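You operate a simulated robot arm through the tools that you are given. There is no shell and no other tool.

The job below is to be done with a simulated robot arm. You get a single attempt, and the scene is never put back.

TASK
Tie in the grey spare at feed three of the first creel, then knit two pieces on its machine.
Fine: Spare's teal toggle in that feed's green tie cup, carrier up and latched before the start key; set two pieces with the up key and watch till it shows DONE. Leave style and size as they are; the spare stays on its peg.

The check looks at the end state, three seconds after you hand in, the way a careful person would. Anything else that was tipped, shoved, dropped, spilled or broken makes it a failure.

THE ROBOT
A 7-joint arm with a two-finger parallel gripper, fixed in place. Base frame: the origin is at the foot of the arm, x ahead of it, y to its left, z up. Readings come in cm, degrees, newtons and seconds.
Its first joint turns from -132.0 to 132.0 degrees. Payload 3.91 kg.
The TCP is the grasp point between the finger pads, 3 cm short of the fingertips. In the tool frame z runs along the fingers and y along their closing line. The gripper opens to 11 cm. The fingers are 2 cm wide and 1 cm thick; the gripper's body (4.8 by 11.2 cm) begins 5.5 cm behind the TCP.
Orientation is that of the tool frame in the base frame, as a unit quaternion [w, x, y, z]. With the fingers straight down and closing along the base's y, the tool's x points along the base's -x, its y along +y and its z along -z.

THE INTERFACE
- The arm moves only by the tool move_arm. Its argument "commands" is a list of rows, each an object (a shift or turn left out is 0, a gripper value left out holds the last) with "grip": the gripper command, from -1 (shut) to 1 (fully open), values between in proportion; "slide": the shift along the tool's x, y, z in cm, a list of three; "dr": the turn, a rotation vector about the tool's x, y, z in degrees, a list of three. In form: [{"grip": grip, "slide": [dx, dy, dz], "dr": [wx, wy, wz]}, ...]. A call has 1 to 20 rows; each row shifts and turns the commanded pose from where the row before left it, along the tool's axes as they then stand. Rows are played at 5 a second. More than 5 cm and 8.6 degrees between two rows, or a gripper value outside its range, and nothing of the call is played. Where a pose cannot be reached the arm comes as near as it can. A force on the tool above 90 N (or 10 N above the force at the start of the call, whichever is more), or a blocked arm, ends the call early, and 0.2 s more pass. The fingers move at their own pace (about 10.8 cm/s each) and stop on an object; they squeeze with about 35 N. The grip force told is the motor's: it shows also when the fingers shut on nothing. Time passes only in rows, and 0.2 s behind the last, so rows that do not move let the fingers close. The reply holds the time, the measured pose of the TCP, the force on the tool along the base axes, the opening and the grip force, in the units named above and with some noise, with the torque about the TCP (base axes, N m) and any sound that the robot's microphone picked up.
- Cameras (640 x 400 px; columns grow to the right, rows downward): "scene" is fixed at [39.99, -50.01, 172.27]; the picture's right is [0.99, -0.13, 0.00], its down [-0.05, -0.40, -0.91] and it looks along [0.12, 0.91, -0.40] (base axes); focal length 331 px, centre (320, 200). "wrist" rides on the gripper at [7.2, 1.7, -10.3] in the tool frame; the picture's right is [-0.23, 0.97, 0.00], its down [-0.76, -0.18, -0.62] and it looks along [-0.61, -0.14, 0.78] (tool axes); focal length 222 px, centre (320, 200). There is no depth. A picture from a camera that has moved, and an enlarged one, comes with that camera's place and axes in the base frame and with its lens.
- get_image(camera): a new picture of that camera. It takes no simulated time.
- enlarge(camera, box): a new picture of the part [left, top, right, bottom] of that camera's present view, enlarged. It takes no simulated time.
- finish_job(): hands the job in; it is judged then, once.

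Places have to be worked out from the pictures, the camera data and where the tool is seen. Open the gripper and draw the arm clear of the work before you hand the job in, unless the task says otherwise.

The tools are called after ">>>" as name(argument=value, ...) on one line, values as JSON. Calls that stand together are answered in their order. move_arm: Moves the arm, as the interface text tells. Its arguments: {"type":"object","properties":{"commands":{"type":"array"}},"required":["commands"]} The other tools are called the same way: get_image (camera) takes a picture; enlarge (camera, box) takes an enlarged picture of a part of a camera's view; finish_job () hands the job in.

At the start:

```text
time: 0.0
ee_pos: [11.88, 43.31, 155.43]
tcp_rot: [0.0, 0.0, 1.0, 0.0]
contact_force: [0.0, -0.4, 0.2]
moment: [0.03, 0.02, -0.02]
width: 11.03
gripper_force: 0.0
```

scene: 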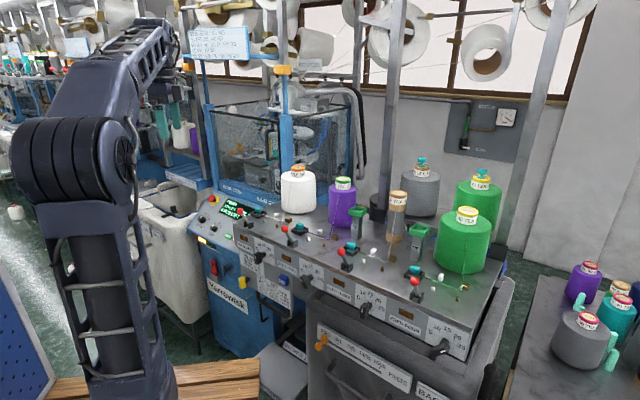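
wrist: 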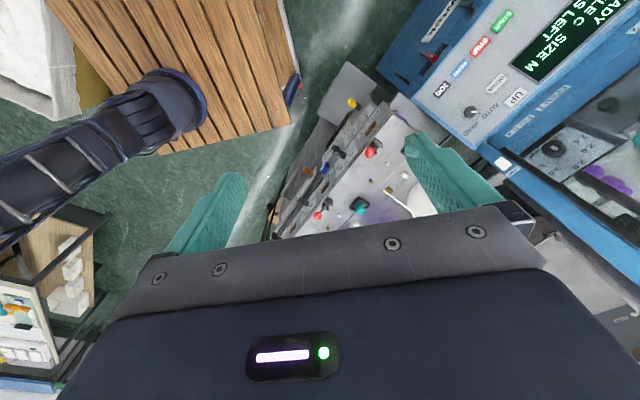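

I'll start by looking closely at the creel, the panel and the surroundings before moving.

>>> enlarge(camera="scene", box=[220, 150, 380, 250])

>>> enlarge(camera="scene", box=[360, 150, 520, 250])

>>> enlarge(camera="scene", box=[180, 180, 340, 280])

>>> enlarge(camera="scene", box=[320, 240, 500, 360])

>>> enlarge(camera="scene", box=[170, 0, 330, 100])

>>> enlarge(camera="wrist", box=[260, 60, 440, 240])

>>> enlarge(camera="wrist", box=[380, 0, 640, 160])

```text
4.00 times, centred on (300, 200) of scene
camera zoom: at [39.99, -50.01, 172.27], right [0.99, -0.13, 0.0], down [-0.05, -0.4, -0.91], along [0.12, 0.91, -0.4], focal length 1322 px, centre (400, 200)
```

zoom: 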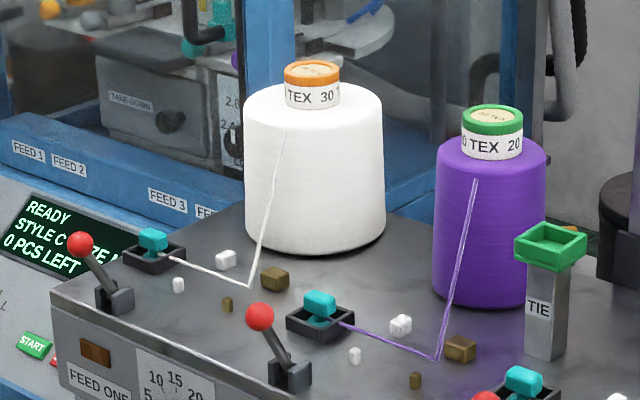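

```text
4.00 times, centred on (440, 200) of scene
camera zoom: at [39.99, -50.01, 172.27], right [0.99, -0.13, 0.0], down [-0.05, -0.4, -0.91], along [0.12, 0.91, -0.4], focal length 1322 px, centre (-160, 200)
```

zoom: 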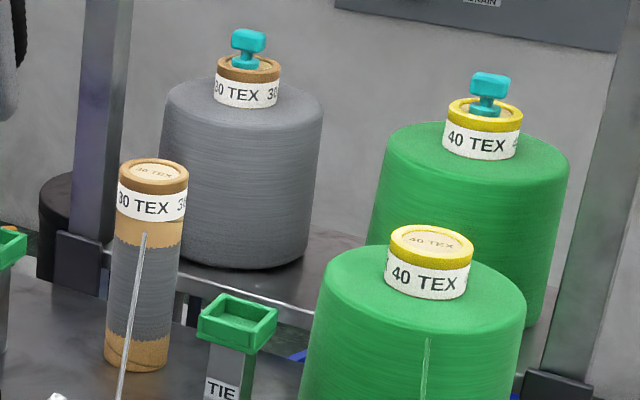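

```text
4.00 times, centred on (260, 230) of scene
camera zoom: at [39.99, -50.01, 172.27], right [0.99, -0.13, 0.0], down [-0.05, -0.4, -0.91], along [0.12, 0.91, -0.4], focal length 1322 px, centre (560, 80)
```

zoom: 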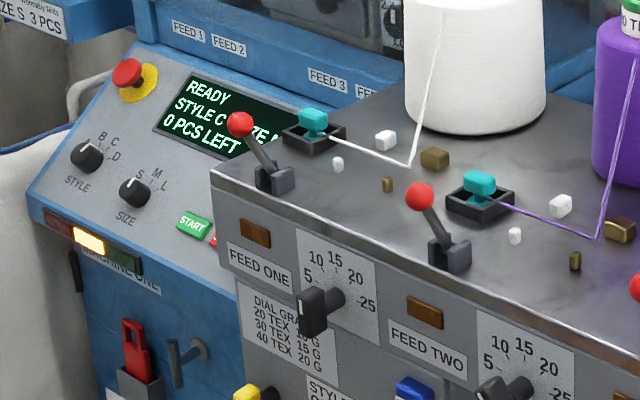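

```text
3.33 times, centred on (410, 300) of scene
camera zoom: at [39.99, -50.01, 172.27], right [0.99, -0.13, 0.0], down [-0.05, -0.4, -0.91], along [0.12, 0.91, -0.4], focal length 1102 px, centre (20, -133)
```

zoom: 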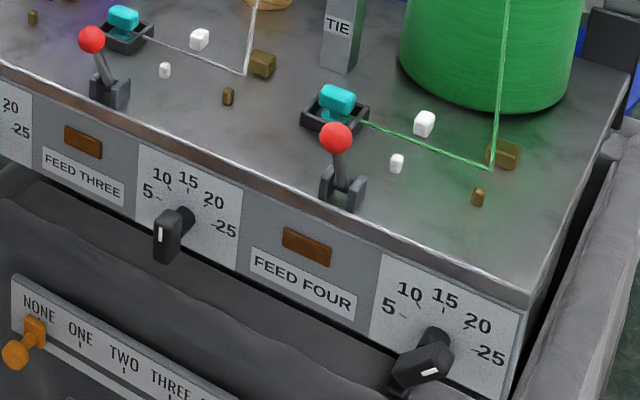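

```text
4.00 times, centred on (250, 50) of scene
camera zoom: at [39.99, -50.01, 172.27], right [0.99, -0.13, 0.0], down [-0.05, -0.4, -0.91], along [0.12, 0.91, -0.4], focal length 1322 px, centre (600, 800)
```

zoom: 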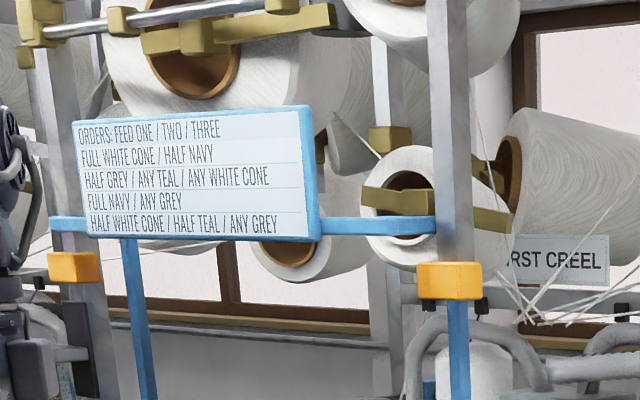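

```text
2.22 times, centred on (350, 150) of wrist
camera zoom: at [4.75, 45.06, 165.88], right [0.23, 0.97, 0.0], down [0.76, -0.18, 0.62], along [0.61, -0.14, -0.78], focal length 494 px, centre (253, 311)
```

zoom: 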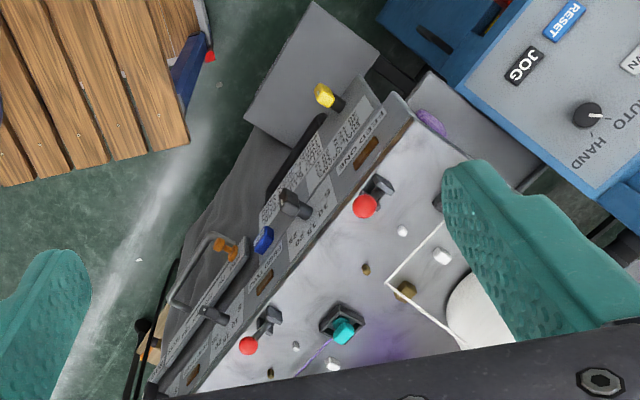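

```text
2.46 times, centred on (510, 80) of wrist
camera zoom: at [4.75, 45.06, 165.88], right [0.23, 0.97, 0.0], down [0.76, -0.18, 0.62], along [0.61, -0.14, -0.78], focal length 547 px, centre (-148, 495)
```

zoom: 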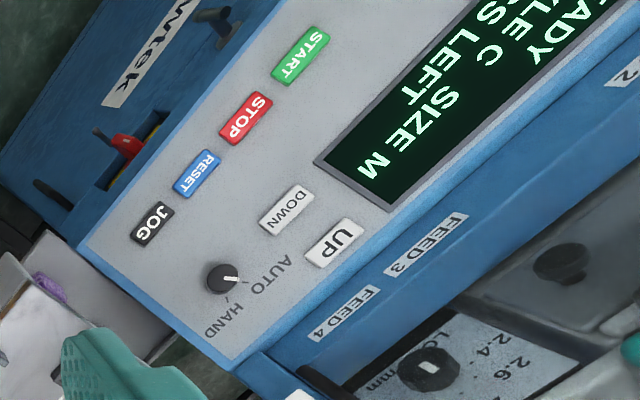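

The creel runs diagonally (about −45°), with feed three's teal tray near (60, 33, 120) and its cup near (63, 40, 128). I'll turn the wrist to face the creel square-on and move along it for a better look.

>>> move_arm(commands=[{"grip": 1, "dr": [0, 0, -7.667]}, {"dr": [0, 0, -7.667]}, {"dr": [0, 0, -7.667]}, {"dr": [0, 0, -7.667]}, {"dr": [0, 0, -7.667]}, {"dr": [0, 0, -7.665]}, {"slide": [0, -4, -1]}, {"slide": [0, -4, -1]}, {"slide": [0, -4, -1]}, {"slide": [0, -4, 0]}, {"slide": [0, -4, 0]}, {"slide": [0, -4, 0]}])

>>> get_image(camera="wrist")

>>> get_image(camera="scene")

```text
time: 2.6
ee_pos: [29.03, 26.5, 158.66]
tcp_rot: [0.0, -0.391, 0.92, 0.001]
contact_force: [0.1, -0.1, -0.7]
moment: [-0.03, -0.03, 0.01]
width: 11.01
gripper_force: 0.0
```

```text
taken
camera wrist: at [22.88, 22.62, 169.08], right [-0.54, 0.84, 0.0], down [0.66, 0.43, 0.62], along [0.52, 0.34, -0.78], focal length 222 px, centre (320, 200)
```

wrist: 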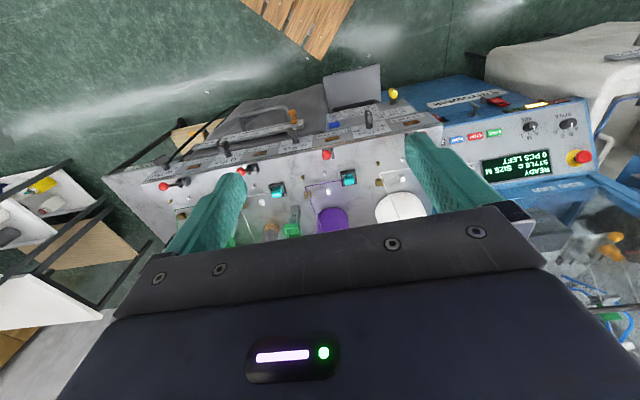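

```text
taken
```

scene: 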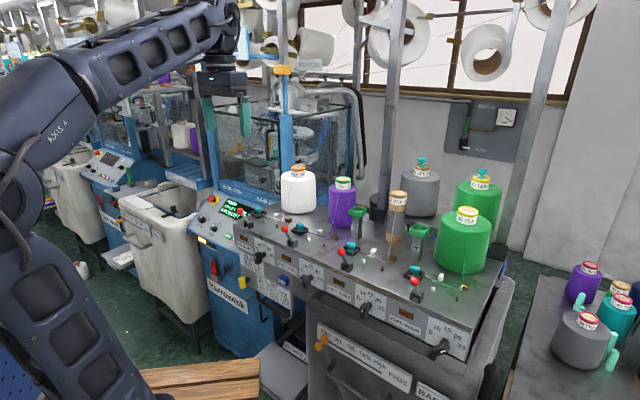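

The wrist view shows display, keys and levers upside-down, with the rear hidden by the palm. I'll tilt the fingers forward 30° so the camera sees the rear of the creel and the spare's toggle.

>>> move_arm(commands=[{"dr": [0, -7.5, 0]}, {"dr": [0, -7.5, 0]}, {"dr": [0, -7.5, 0]}, {"dr": [0, -7.5, 0]}, {}])

>>> get_image(camera="wrist")

>>> get_image(camera="scene")

```text
time: 3.8
ee_pos: [29.17, 26.49, 158.58]
tcp_rot: [0.239, -0.377, 0.889, 0.101]
contact_force: [-0.7, 0.3, 0.3]
moment: [0.01, 0.0, 0.0]
width: 11.0
gripper_force: 0.0
```

```text
taken
camera wrist: at [20.06, 19.58, 163.91], right [-0.56, 0.82, 0.11], down [0.37, 0.13, 0.92], along [0.74, 0.56, -0.37], focal length 222 px, centre (320, 200)
```

wrist: 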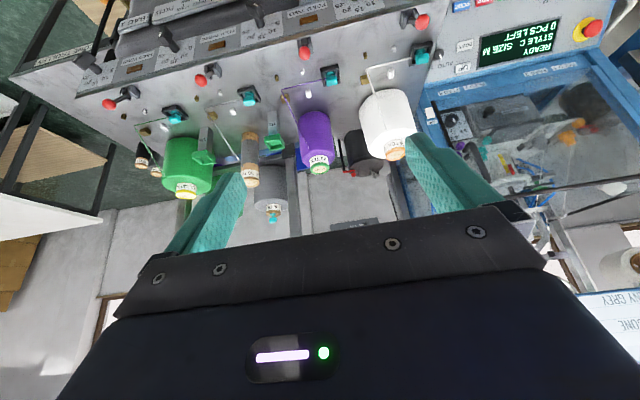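

```text
taken
```

scene: 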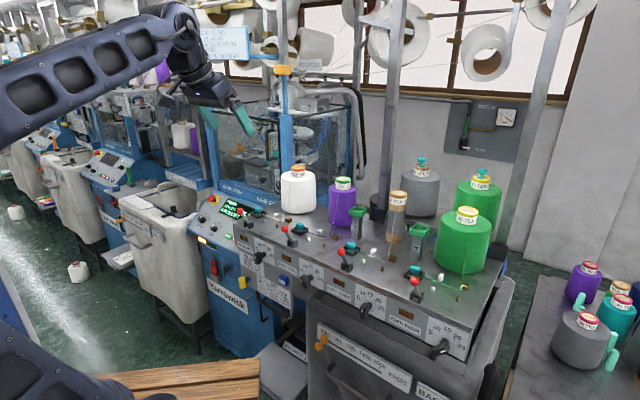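

Now the spare's toggle shows in both cameras; I'll enlarge the wrist view to triangulate it and to read the feed area.

>>> enlarge(camera="wrist", box=[220, 130, 340, 230])

>>> enlarge(camera="wrist", box=[90, 60, 290, 180])

>>> enlarge(camera="wrist", box=[380, 0, 620, 120])

>>> enlarge(camera="scene", box=[310, 205, 430, 275])

>>> enlarge(camera="scene", box=[390, 145, 450, 225])

```text
4.00 times, centred on (280, 180) of wrist
camera zoom: at [20.06, 19.58, 163.91], right [-0.56, 0.82, 0.11], down [0.37, 0.13, 0.92], along [0.74, 0.56, -0.37], focal length 888 px, centre (480, 280)
```

zoom: 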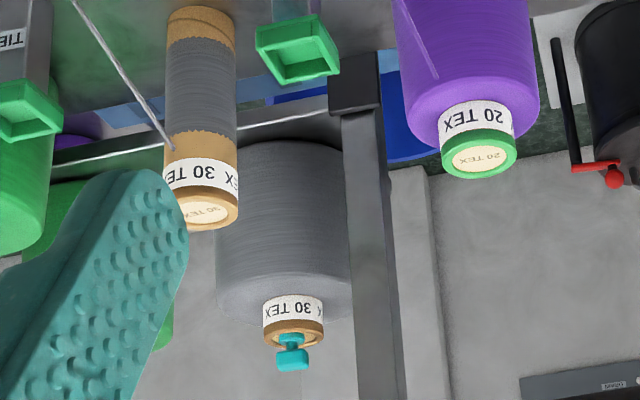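

```text
3.20 times, centred on (190, 120) of wrist
camera zoom: at [20.06, 19.58, 163.91], right [-0.56, 0.82, 0.11], down [0.37, 0.13, 0.92], along [0.74, 0.56, -0.37], focal length 711 px, centre (736, 456)
```

zoom: 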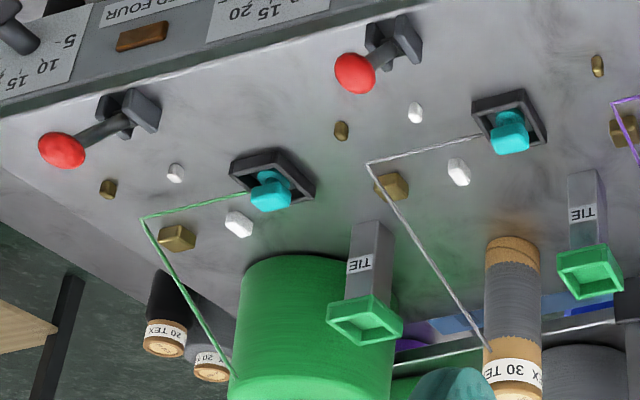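

```text
2.67 times, centred on (500, 60) of wrist
camera zoom: at [20.06, 19.58, 163.91], right [-0.56, 0.82, 0.11], down [0.37, 0.13, 0.92], along [0.74, 0.56, -0.37], focal length 592 px, centre (-160, 573)
```

zoom: 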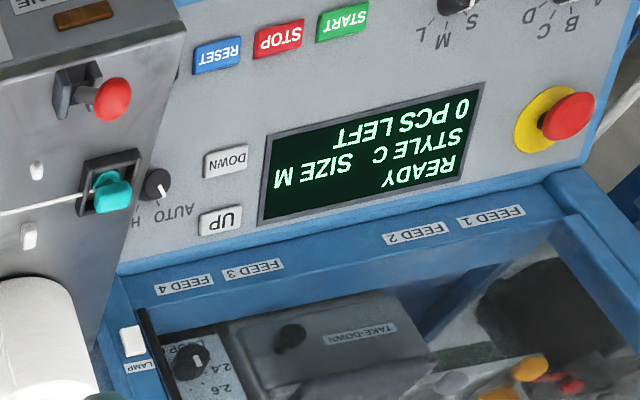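

```text
5.33 times, centred on (370, 240) of scene
camera zoom: at [39.99, -50.01, 172.27], right [0.99, -0.13, 0.0], down [-0.05, -0.4, -0.91], along [0.12, 0.91, -0.4], focal length 1763 px, centre (53, -13)
```

zoom: 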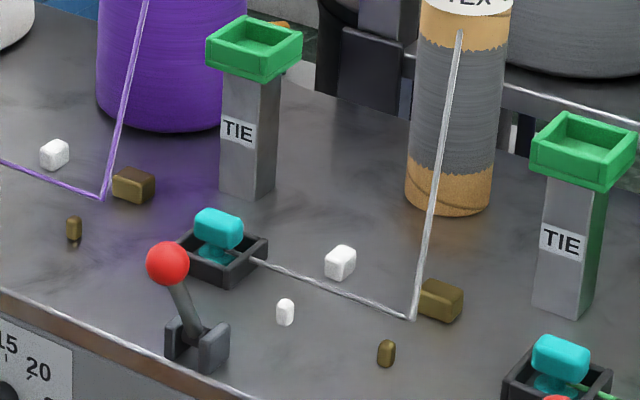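

```text
5.00 times, centred on (420, 185) of scene
camera zoom: at [39.99, -50.01, 172.27], right [0.99, -0.13, 0.0], down [-0.05, -0.4, -0.91], along [0.12, 0.91, -0.4], focal length 1653 px, centre (-180, 275)
```

zoom: 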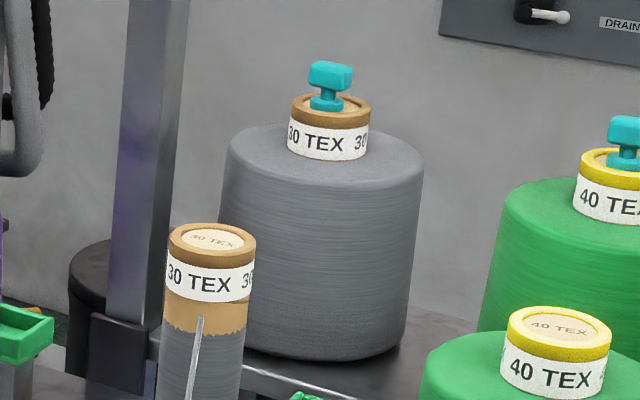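

The toggle is an I-shaped teal piece standing on the spare's core. I'll read the plaques and look harder at the feed-three lever (possibly the carrier) and at the toggles.

>>> enlarge(camera="scene", box=[225, 230, 305, 290])

>>> enlarge(camera="scene", box=[310, 320, 420, 400])

>>> enlarge(camera="scene", box=[330, 235, 370, 275])

>>> enlarge(camera="scene", box=[185, 185, 255, 245])

>>> enlarge(camera="scene", box=[195, 60, 370, 200])

>>> enlarge(camera="scene", box=[180, 230, 300, 320])

```text
6.67 times, centred on (265, 260) of scene
camera zoom: at [39.99, -50.01, 172.27], right [0.99, -0.13, 0.0], down [-0.05, -0.4, -0.91], along [0.12, 0.91, -0.4], focal length 2204 px, centre (687, -200)
```

zoom: 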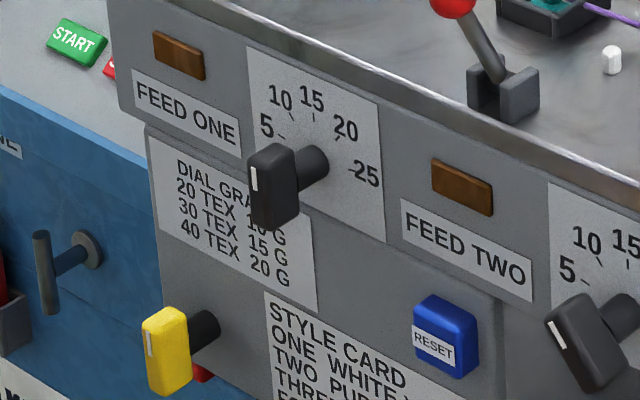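

```text
5.00 times, centred on (365, 360) of scene
camera zoom: at [39.99, -50.01, 172.27], right [0.99, -0.13, 0.0], down [-0.05, -0.4, -0.91], along [0.12, 0.91, -0.4], focal length 1653 px, centre (95, -600)
```

zoom: 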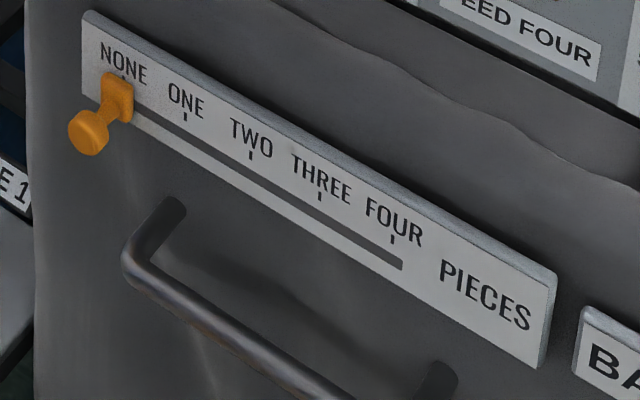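

```text
10.00 times, centred on (350, 255) of scene
camera zoom: at [39.99, -50.01, 172.27], right [0.99, -0.13, 0.0], down [-0.05, -0.4, -0.91], along [0.12, 0.91, -0.4], focal length 3306 px, centre (20, -350)
```

zoom: 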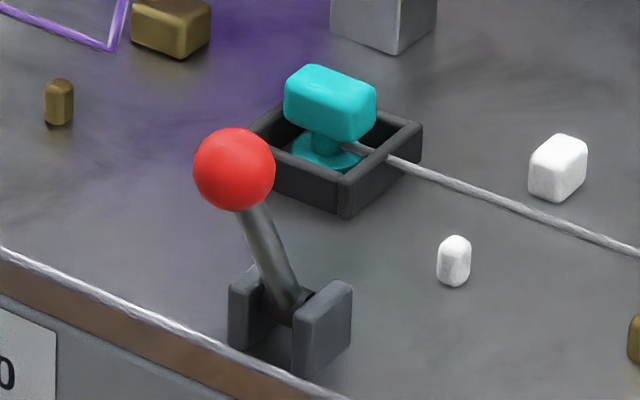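

```text
6.67 times, centred on (220, 215) of scene
camera zoom: at [39.99, -50.01, 172.27], right [0.99, -0.13, 0.0], down [-0.05, -0.4, -0.91], along [0.12, 0.91, -0.4], focal length 2204 px, centre (987, 100)
```

zoom: 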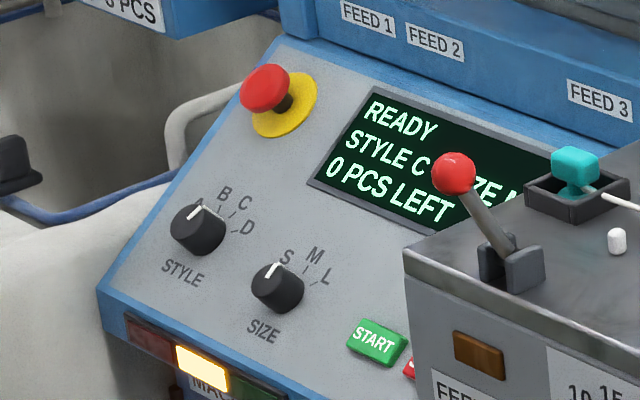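

```text
2.86 times, centred on (282, 130) of scene
camera zoom: at [39.99, -50.01, 172.27], right [0.99, -0.13, 0.0], down [-0.05, -0.4, -0.91], along [0.12, 0.91, -0.4], focal length 945 px, centre (427, 400)
```

zoom: 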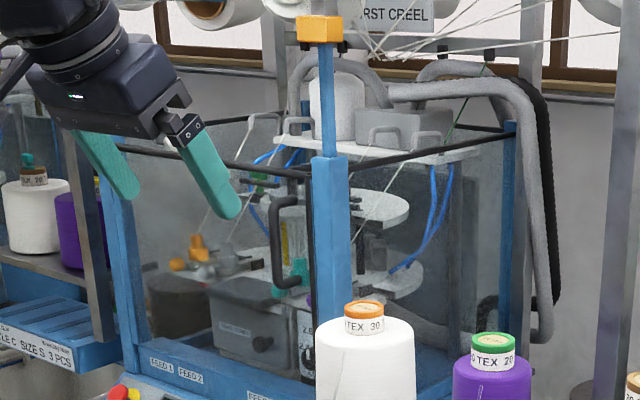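

```text
4.44 times, centred on (240, 275) of scene
camera zoom: at [39.99, -50.01, 172.27], right [0.99, -0.13, 0.0], down [-0.05, -0.4, -0.91], along [0.12, 0.91, -0.4], focal length 1469 px, centre (676, -133)
```

zoom: 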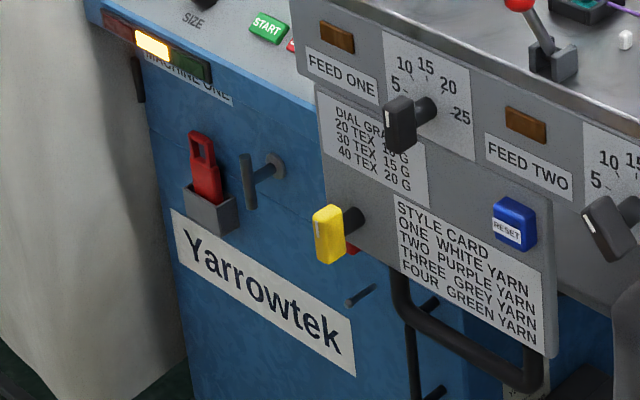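

Spare toggle triangulates to about (86.7, 49.4, 140.7), between the two posts. I'll zoom on the toggle itself, on the cup, and on the overhead rolls that might obstruct the arm.

>>> enlarge(camera="scene", box=[408, 150, 436, 180])

>>> enlarge(camera="wrist", box=[255, 195, 295, 225])

>>> enlarge(camera="scene", box=[330, 0, 610, 180])

>>> enlarge(camera="scene", box=[340, 195, 380, 245])

>>> enlarge(camera="scene", box=[0, 80, 210, 240])

```text
13.33 times, centred on (422, 165) of scene
camera zoom: at [39.99, -50.01, 172.27], right [0.99, -0.13, 0.0], down [-0.05, -0.4, -0.91], along [0.12, 0.91, -0.4], focal length 4408 px, centre (-1040, 667)
```

zoom: 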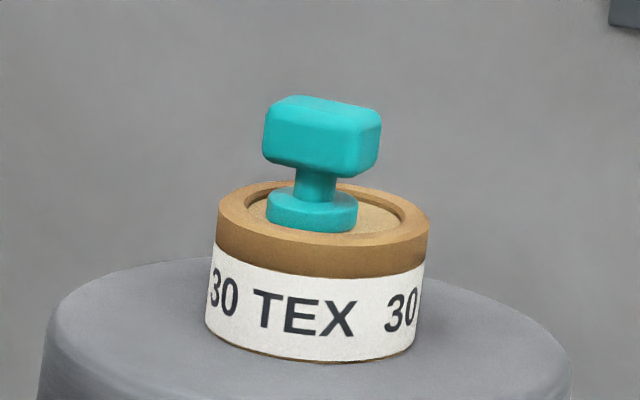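

```text
13.33 times, centred on (275, 210) of wrist
camera zoom: at [20.06, 19.58, 163.91], right [-0.56, 0.82, 0.11], down [0.37, 0.13, 0.92], along [0.74, 0.56, -0.37], focal length 2962 px, centre (920, 67)
```

zoom: 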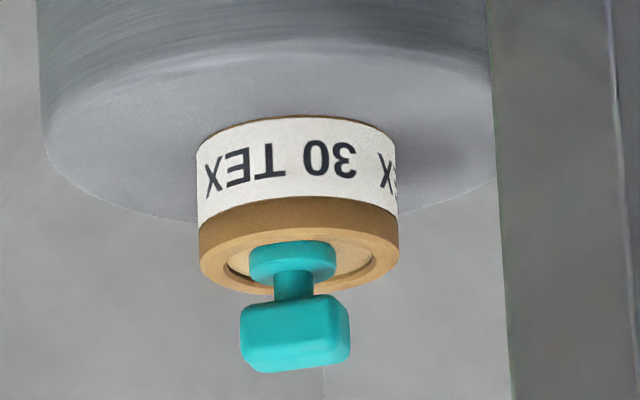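

```text
2.22 times, centred on (470, 90) of scene
camera zoom: at [39.99, -50.01, 172.27], right [0.99, -0.13, 0.0], down [-0.05, -0.4, -0.91], along [0.12, 0.91, -0.4], focal length 735 px, centre (-13, 444)
```

zoom: 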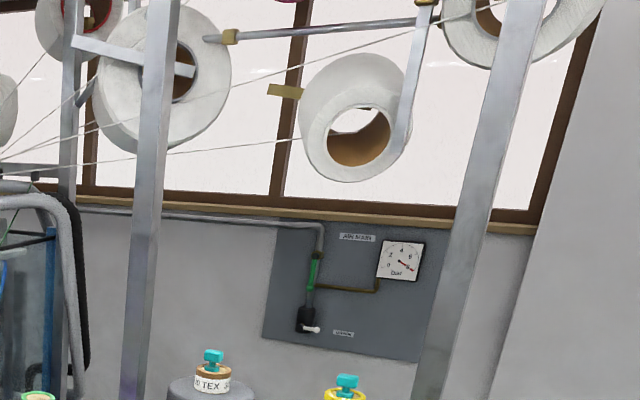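

```text
8.00 times, centred on (360, 220) of scene
camera zoom: at [39.99, -50.01, 172.27], right [0.99, -0.13, 0.0], down [-0.05, -0.4, -0.91], along [0.12, 0.91, -0.4], focal length 2645 px, centre (0, 40)
```

zoom: 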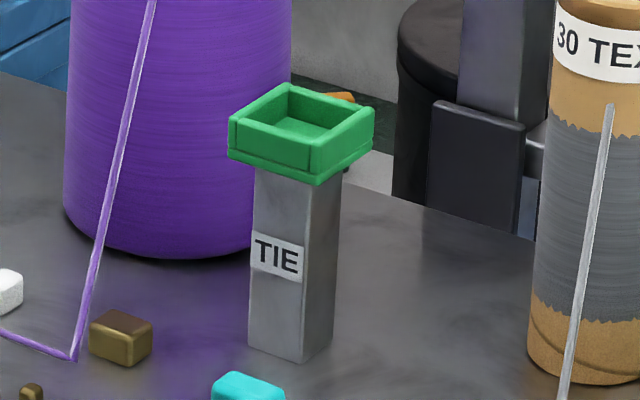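

```text
2.50 times, centred on (105, 160) of scene
camera zoom: at [39.99, -50.01, 172.27], right [0.99, -0.13, 0.0], down [-0.05, -0.4, -0.91], along [0.12, 0.91, -0.4], focal length 826 px, centre (858, 300)
```

zoom: 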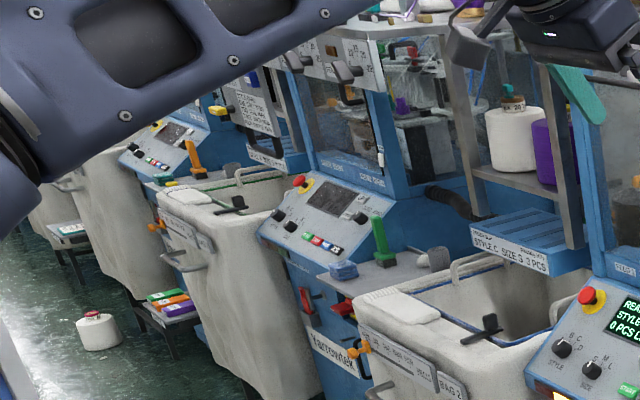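

Toggle block is about 2.5 cm along the creel by 1.8 cm across, aligned with the creel. To locate the overhead rolls relative to the spare I'll tilt the fingers up another 25° in place and look.

>>> move_arm(commands=[{"dr": [0, -6.25, 0]}, {"dr": [0, -6.25, 0]}, {"dr": [0, -6.25, 0]}, {"dr": [0, -6.25, 0]}, {}])

>>> get_image(camera="wrist")

>>> get_image(camera="scene")

```text
time: 5.0
ee_pos: [29.18, 26.56, 158.48]
tcp_rot: [0.425, -0.346, 0.817, 0.18]
contact_force: [1.0, 0.3, 0.0]
moment: [0.01, 0.02, -0.02]
width: 11.02
gripper_force: 0.0
```

```text
taken
camera wrist: at [19.3, 18.78, 158.56], right [-0.61, 0.77, 0.19], down [0.08, -0.18, 0.98], along [0.79, 0.61, 0.05], focal length 222 px, centre (320, 200)
```

wrist: 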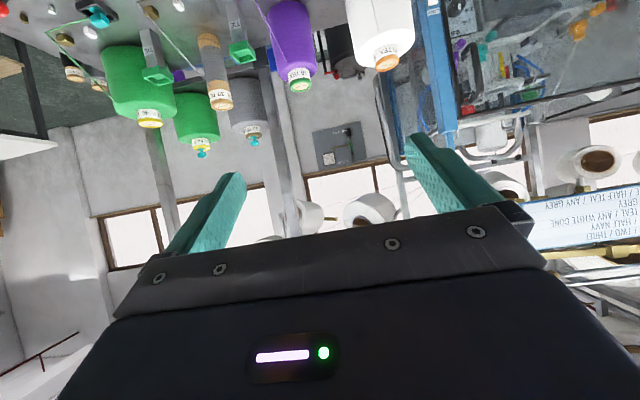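

```text
taken
```

scene: 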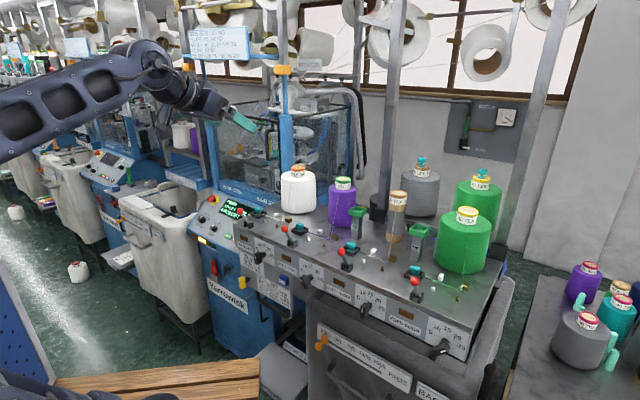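

The rolls lie well behind (about n=160), so the space above the spare is clear apart from the posts. I'll go back to a 30° tilt, and slide along the creel to line up with the spare.

>>> move_arm(commands=[{"slide": [0, -3, 0], "dr": [0, 6.25, 0]}, {"slide": [0, -3, 0], "dr": [0, 6.25, 0]}, {"slide": [0, -3, 0], "dr": [0, 6.25, 0]}, {"slide": [0, -3, 0], "dr": [0, 6.25, 0]}, {"slide": [0, -3, 0]}, {"slide": [0, -3, 0]}, {"slide": [0, -3, 0]}, {"slide": [0, -3, 0]}, {"slide": [0, -1.5, 0]}, {}])

>>> get_image(camera="wrist")

>>> get_image(camera="scene")

```text
time: 7.2
ee_pos: [47.31, 8.8, 158.45]
tcp_rot: [0.239, -0.377, 0.889, 0.101]
contact_force: [-0.2, 0.6, 1.2]
moment: [-0.02, 0.01, -0.03]
width: 11.0
gripper_force: 0.0
```

```text
taken
camera wrist: at [38.35, 1.87, 163.86], right [-0.56, 0.82, 0.11], down [0.37, 0.13, 0.92], along [0.74, 0.56, -0.37], focal length 222 px, centre (320, 200)
```

wrist: 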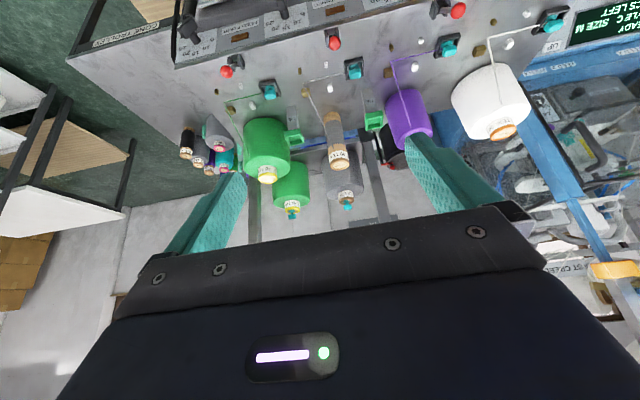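

```text
taken
```

scene: 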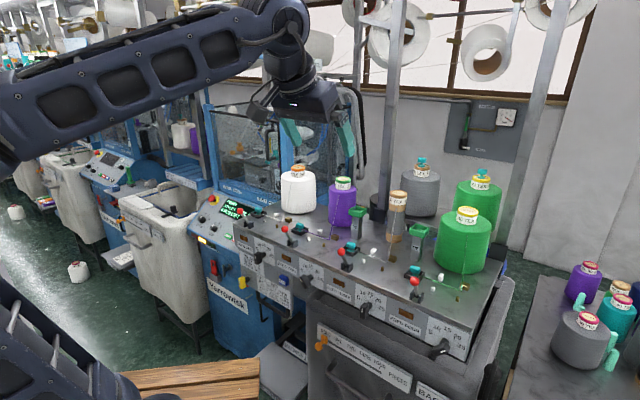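

Arm moved cleanly. I'll re-triangulate toggle, cup and post from this second viewpoint.

>>> enlarge(camera="wrist", box=[325, 165, 385, 215])

>>> enlarge(camera="wrist", box=[300, 20, 460, 140])

```text
8.00 times, centred on (355, 190) of wrist
camera zoom: at [38.35, 1.87, 163.86], right [-0.56, 0.82, 0.11], down [0.37, 0.13, 0.92], along [0.74, 0.56, -0.37], focal length 1777 px, centre (40, 280)
```

zoom: 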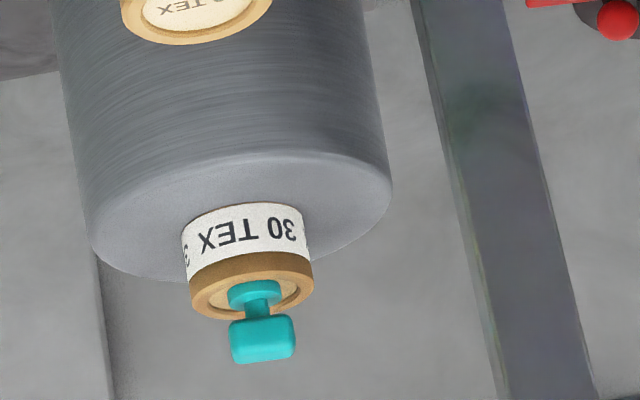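

```text
3.33 times, centred on (380, 80) of wrist
camera zoom: at [38.35, 1.87, 163.86], right [-0.56, 0.82, 0.11], down [0.37, 0.13, 0.92], along [0.74, 0.56, -0.37], focal length 740 px, centre (120, 600)
```

zoom: 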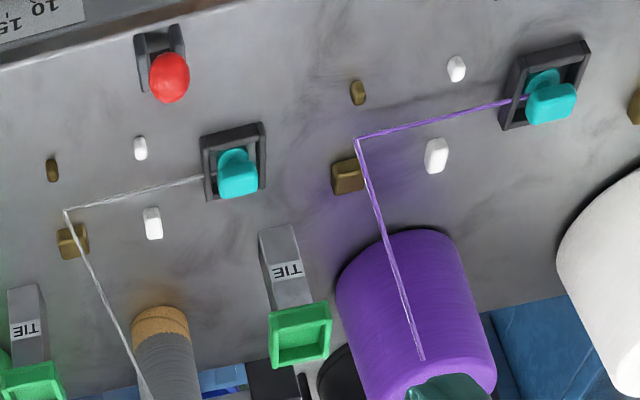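

Second estimate agrees: toggle block centre ≈ (86.6, 49.1, 141.0); cup rim ≈ (63.7, 40.2, 128). I'll narrow the gripper to ~6 cm and advance toward the spare at a safe height.

>>> move_arm(commands=[{"grip": 0.1, "slide": [-3.2, 0, 2.09]}, {"slide": [-3.2, 0, 2.09]}, {"slide": [-3.2, 0, 2.09]}, {"slide": [-3.2, 0, 2.09]}, {"slide": [-3.2, 0, 2.09]}, {"slide": [-3.2, 0, 2.09]}, {"slide": [-3.2, 0, 2.09]}, {"slide": [-3.2, 0, 2.09]}, {"slide": [-3.2, 0, 2.09]}, {"slide": [-3.2, 0, 2.09]}, {"slide": [-3.2, 0, 2.09]}, {"slide": [-3.2, 0, 2.09]}, {}])

>>> get_image(camera="wrist")

>>> get_image(camera="scene")

```text
time: 10.0
ee_pos: [79.28, 41.71, 155.95]
tcp_rot: [0.238, -0.377, 0.889, 0.101]
contact_force: [-0.6, 0.5, 0.0]
moment: [-0.02, 0.0, 0.0]
width: 6.03
gripper_force: 0.1
```

```text
taken
camera wrist: at [70.23, 34.78, 161.22], right [-0.56, 0.82, 0.11], down [0.37, 0.13, 0.92], along [0.74, 0.56, -0.37], focal length 222 px, centre (320, 200)
```

wrist: 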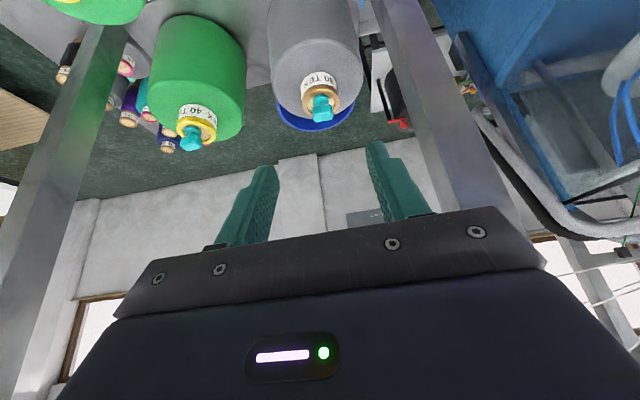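

```text
taken
```

scene: 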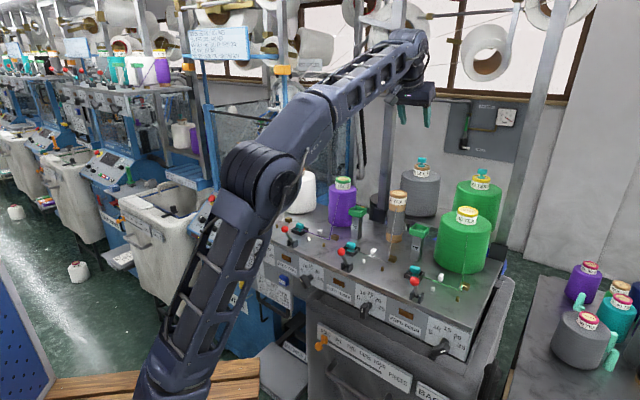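

Within reach with good poses. I'll enlarge the wrist view to pin down the toggle and the near post edge before closing in.

>>> enlarge(camera="wrist", box=[280, 40, 400, 140])

>>> enlarge(camera="wrist", box=[360, 0, 560, 220])

>>> enlarge(camera="scene", box=[360, 20, 460, 220])

```text
4.00 times, centred on (340, 90) of wrist
camera zoom: at [70.23, 34.78, 161.22], right [-0.56, 0.82, 0.11], down [0.37, 0.13, 0.92], along [0.74, 0.56, -0.37], focal length 888 px, centre (240, 640)
```

zoom: 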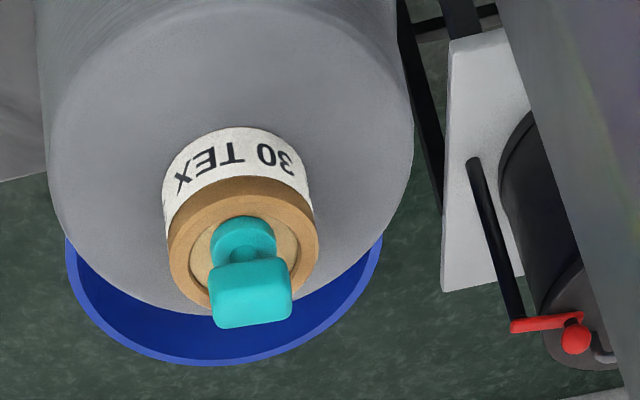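

```text
1.82 times, centred on (460, 110) of wrist
camera zoom: at [70.23, 34.78, 161.22], right [-0.56, 0.82, 0.11], down [0.37, 0.13, 0.92], along [0.74, 0.56, -0.37], focal length 404 px, centre (66, 364)
```

zoom: 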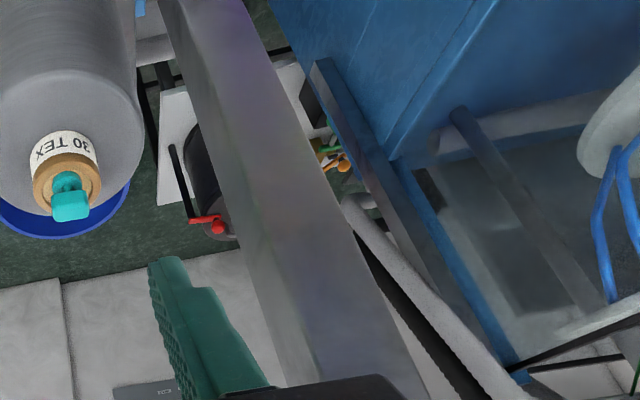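

```text
2.00 times, centred on (410, 120) of scene
camera zoom: at [39.99, -50.01, 172.27], right [0.99, -0.13, 0.0], down [-0.05, -0.4, -0.91], along [0.12, 0.91, -0.4], focal length 661 px, centre (140, 360)
```

zoom: 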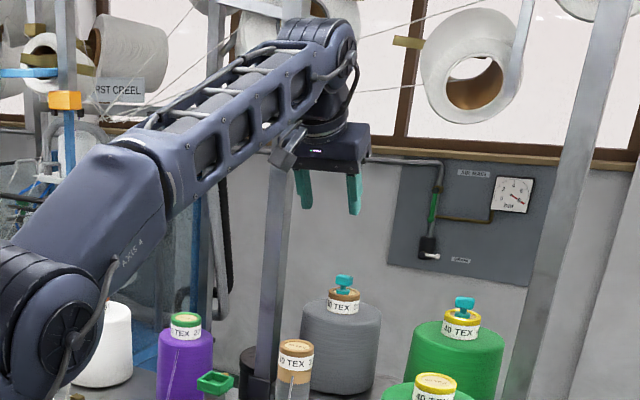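

Toggle centre confirmed at (86.5, 49.2, 141); post edge is ~4 cm off the gripper body. I'll advance mostly along the fingers to just above the toggle and look again.

>>> move_arm(commands=[{"slide": [-0.61, 0, 2.65]}, {"slide": [-0.61, 0, 2.65]}, {"slide": [-0.61, 0, 2.65]}, {"slide": [-0.61, 0, 2.65]}, {"slide": [-0.61, 0, 2.65]}, {}])

>>> get_image(camera="wrist")

>>> enlarge(camera="scene", box=[380, 100, 460, 180])

>>> enlarge(camera="wrist", box=[250, 110, 400, 220])

```text
time: 11.4
ee_pos: [85.7, 48.47, 145.8]
tcp_rot: [0.239, -0.377, 0.889, 0.101]
contact_force: [-0.3, 0.7, 0.0]
moment: [-0.01, -0.04, 0.04]
width: 6.05
gripper_force: 0.1
```

```text
taken
camera wrist: at [76.54, 41.54, 151.26], right [-0.56, 0.82, 0.11], down [0.37, 0.13, 0.92], along [0.74, 0.56, -0.37], focal length 222 px, centre (320, 200)
```

wrist: 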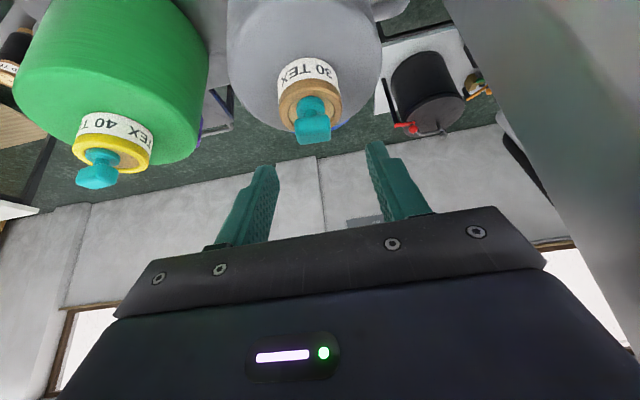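

```text
5.00 times, centred on (420, 140) of scene
camera zoom: at [39.99, -50.01, 172.27], right [0.99, -0.13, 0.0], down [-0.05, -0.4, -0.91], along [0.12, 0.91, -0.4], focal length 1653 px, centre (-180, 500)
```

zoom: 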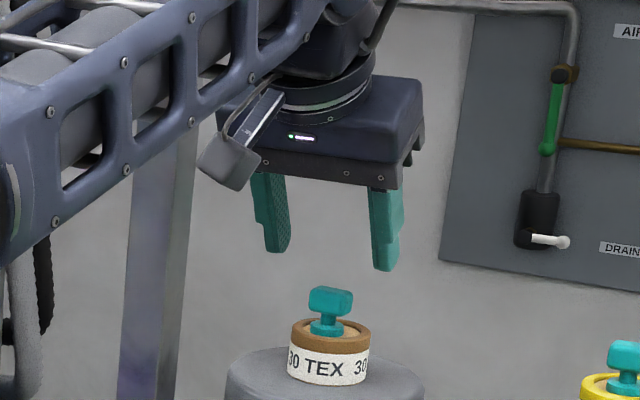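

```text
3.64 times, centred on (325, 165) of wrist
camera zoom: at [76.54, 41.54, 151.26], right [-0.56, 0.82, 0.11], down [0.37, 0.13, 0.92], along [0.74, 0.56, -0.37], focal length 808 px, centre (302, 327)
```

zoom: 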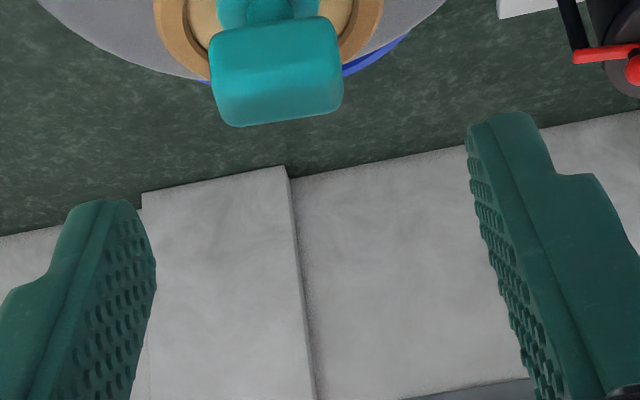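

Fingers are centred over the toggle (within ~1 mm laterally), tips ~2 cm above it. I'll lower straight down 3 cm to straddle the block.

>>> move_arm(commands=[{"slide": [0.39, -0.03, 0.66]}, {"slide": [0.39, -0.03, 0.66]}, {"slide": [0.39, -0.02, 0.66]}, {"slide": [0.39, -0.02, 0.65]}, {}])

>>> enlarge(camera="scene", box=[395, 130, 445, 180])

>>> enlarge(camera="wrist", box=[250, 110, 400, 220])

```text
time: 12.6
ee_pos: [85.81, 48.51, 142.8]
tcp_rot: [0.237, -0.378, 0.889, 0.101]
contact_force: [0.8, 0.3, -0.2]
moment: [-0.01, 0.0, -0.01]
width: 6.09
gripper_force: 0.1
```

```text
8.00 times, centred on (420, 155) of scene
camera zoom: at [39.99, -50.01, 172.27], right [0.99, -0.13, 0.0], down [-0.05, -0.4, -0.91], along [0.12, 0.91, -0.4], focal length 2645 px, centre (-480, 560)
```

zoom: 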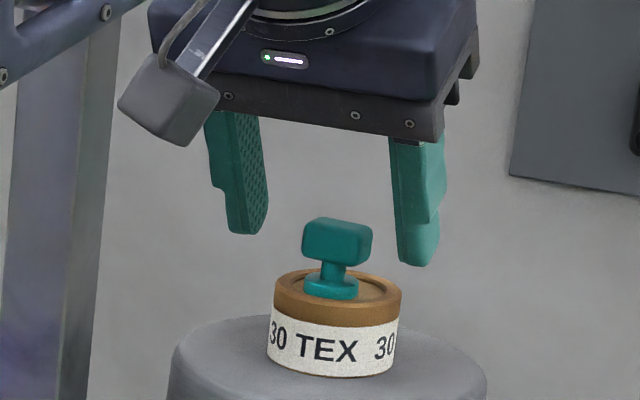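

```text
3.64 times, centred on (325, 165) of wrist
camera zoom: at [76.68, 41.56, 148.29], right [-0.56, 0.82, 0.11], down [0.37, 0.13, 0.92], along [0.74, 0.56, -0.37], focal length 808 px, centre (302, 327)
```

zoom: 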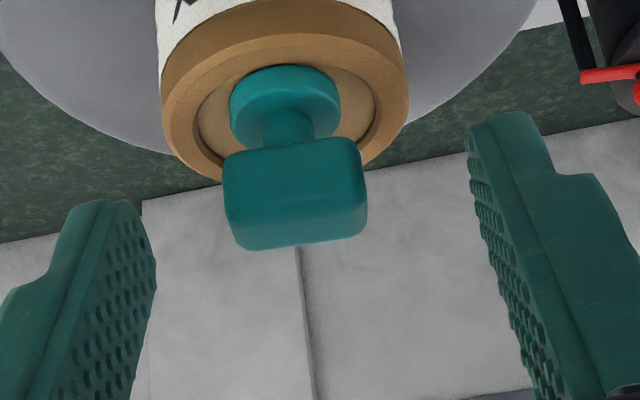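

Tips only reach about mid-block; I'll lower 0.6 cm more and close.

>>> move_arm(commands=[{"slide": [0.3, -0.05, 0.52]}, {}, {"grip": -0.2}, {"grip": -0.6}, {"grip": -1}, {}, {}])

>>> enlarge(camera="scene", box=[395, 130, 445, 180])

>>> enlarge(camera="wrist", box=[250, 110, 400, 220])

```text
time: 14.2
ee_pos: [85.77, 48.35, 142.29]
tcp_rot: [0.238, -0.378, 0.889, 0.101]
contact_force: [-0.4, 0.2, -0.3]
moment: [0.03, -0.01, -0.03]
width: 2.25
gripper_force: 35.8
heard: snap
```

```text
8.00 times, centred on (420, 155) of scene
camera zoom: at [39.99, -50.01, 172.27], right [0.99, -0.13, 0.0], down [-0.05, -0.4, -0.91], along [0.12, 0.91, -0.4], focal length 2645 px, centre (-480, 560)
```

zoom: 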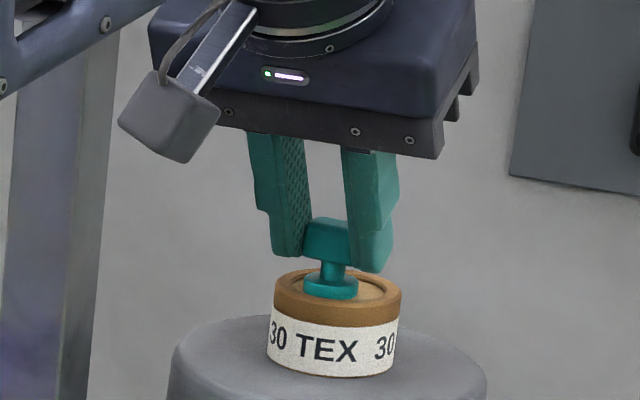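

```text
3.64 times, centred on (325, 165) of wrist
camera zoom: at [76.73, 41.48, 147.68], right [-0.56, 0.82, 0.11], down [0.37, 0.13, 0.92], along [0.74, 0.56, -0.37], focal length 808 px, centre (302, 327)
```

zoom: 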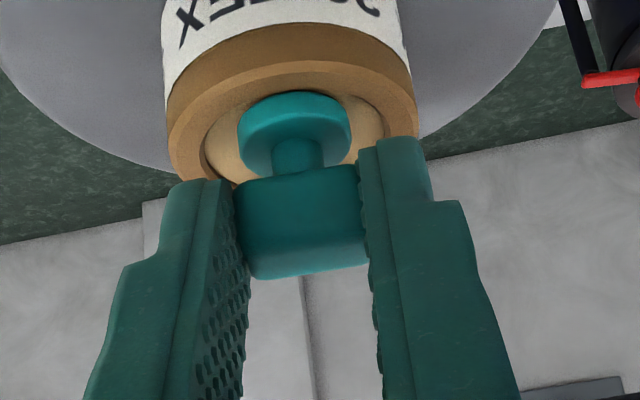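

The block is gripped (2.25 cm, 36 N) and a "snap" was heard as it came free. I'll lift slowly straight up and check.

>>> move_arm(commands=[{"slide": [-0.25, 0, -0.433]}, {"slide": [-0.25, 0, -0.433]}, {"slide": [-0.5, 0, -0.866]}, {"slide": [-0.5, 0, -0.866]}, {"slide": [-0.5, 0, -0.866]}, {"slide": [-0.5, 0, -0.866]}, {}])

>>> enlarge(camera="scene", box=[380, 110, 460, 210])

>>> get_image(camera="wrist")

```text
time: 15.8
ee_pos: [85.89, 48.3, 147.41]
tcp_rot: [0.238, -0.377, 0.889, 0.101]
contact_force: [-0.2, -0.2, 0.2]
moment: [0.02, 0.01, -0.02]
width: 2.26
gripper_force: 34.9
```

```text
4.00 times, centred on (420, 160) of scene
camera zoom: at [39.99, -50.01, 172.27], right [0.99, -0.13, 0.0], down [-0.05, -0.4, -0.91], along [0.12, 0.91, -0.4], focal length 1322 px, centre (-80, 360)
```

zoom: 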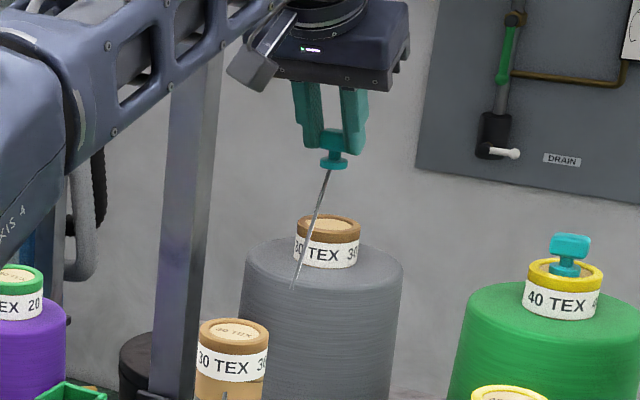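

```text
taken
camera wrist: at [76.73, 41.38, 152.78], right [-0.56, 0.82, 0.11], down [0.37, 0.13, 0.92], along [0.74, 0.56, -0.37], focal length 222 px, centre (320, 200)
```

wrist: 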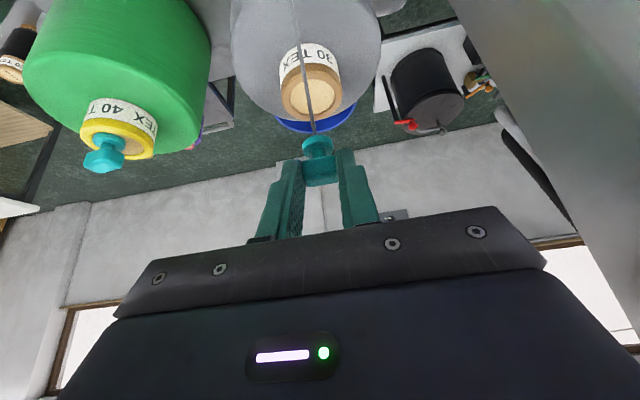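

The toggle lifted cleanly with its yarn trailing and the cone stayed. I'll pull back from the post, then carry it diagonally to above feed three's cup (n≈73, e≈18).

>>> move_arm(commands=[{"slide": [2.77, 0, -1.6]}, {"slide": [2.77, 0, -1.6]}, {"slide": [2.75, 1.683, -0.55]}, {"slide": [2.75, 1.683, -0.55]}, {"slide": [2.75, 1.683, -0.55]}, {"slide": [2.75, 1.683, -0.55]}, {"slide": [2.75, 1.683, -0.55]}, {"slide": [2.75, 1.683, -0.55]}, {}, {}])

>>> get_image(camera="wrist")

>>> get_image(camera="scene")

>>> enlarge(camera="scene", box=[310, 140, 430, 240])

>>> enlarge(camera="wrist", box=[250, 60, 400, 180])

```text
time: 18.0
ee_pos: [63.15, 39.31, 142.11]
tcp_rot: [0.239, -0.377, 0.889, 0.101]
contact_force: [-0.7, 0.9, 0.3]
moment: [0.0, 0.01, 0.03]
width: 2.26
gripper_force: 35.2
```

```text
taken
camera wrist: at [54.03, 32.4, 147.51], right [-0.56, 0.82, 0.11], down [0.37, 0.13, 0.92], along [0.74, 0.56, -0.37], focal length 222 px, centre (320, 200)
```

wrist: 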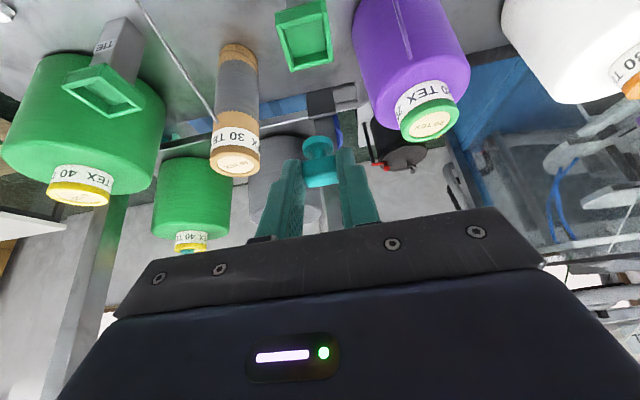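

```text
taken
```

scene: 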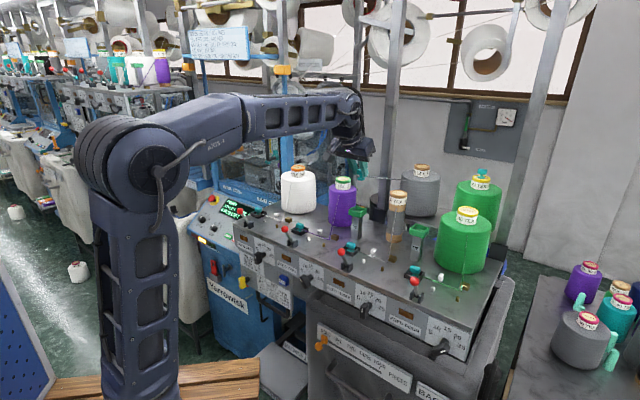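

```text
4.00 times, centred on (370, 190) of scene
camera zoom: at [39.99, -50.01, 172.27], right [0.99, -0.13, 0.0], down [-0.05, -0.4, -0.91], along [0.12, 0.91, -0.4], focal length 1322 px, centre (120, 240)
```

zoom: 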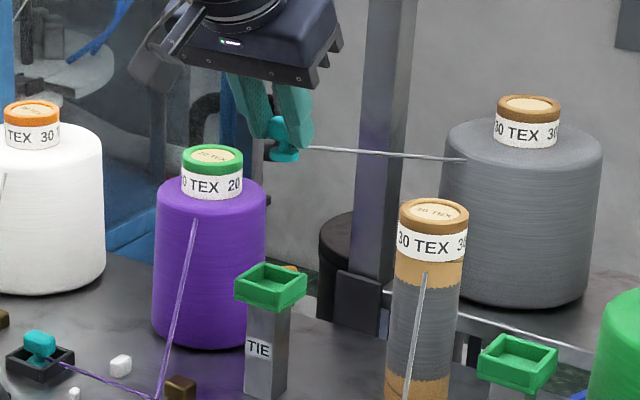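

```text
3.33 times, centred on (325, 120) of wrist
camera zoom: at [54.03, 32.4, 147.51], right [-0.56, 0.82, 0.11], down [0.37, 0.13, 0.92], along [0.74, 0.56, -0.37], focal length 740 px, centre (303, 467)
```

zoom: 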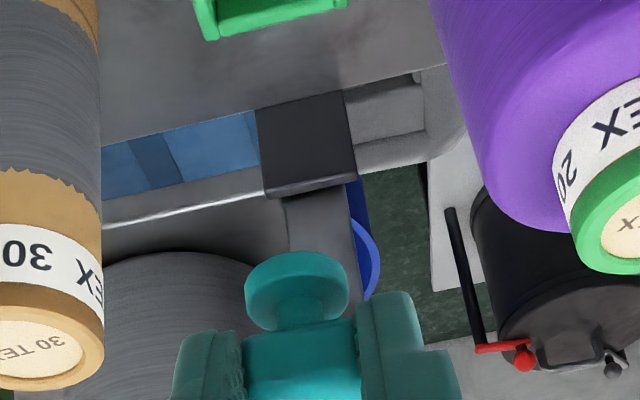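

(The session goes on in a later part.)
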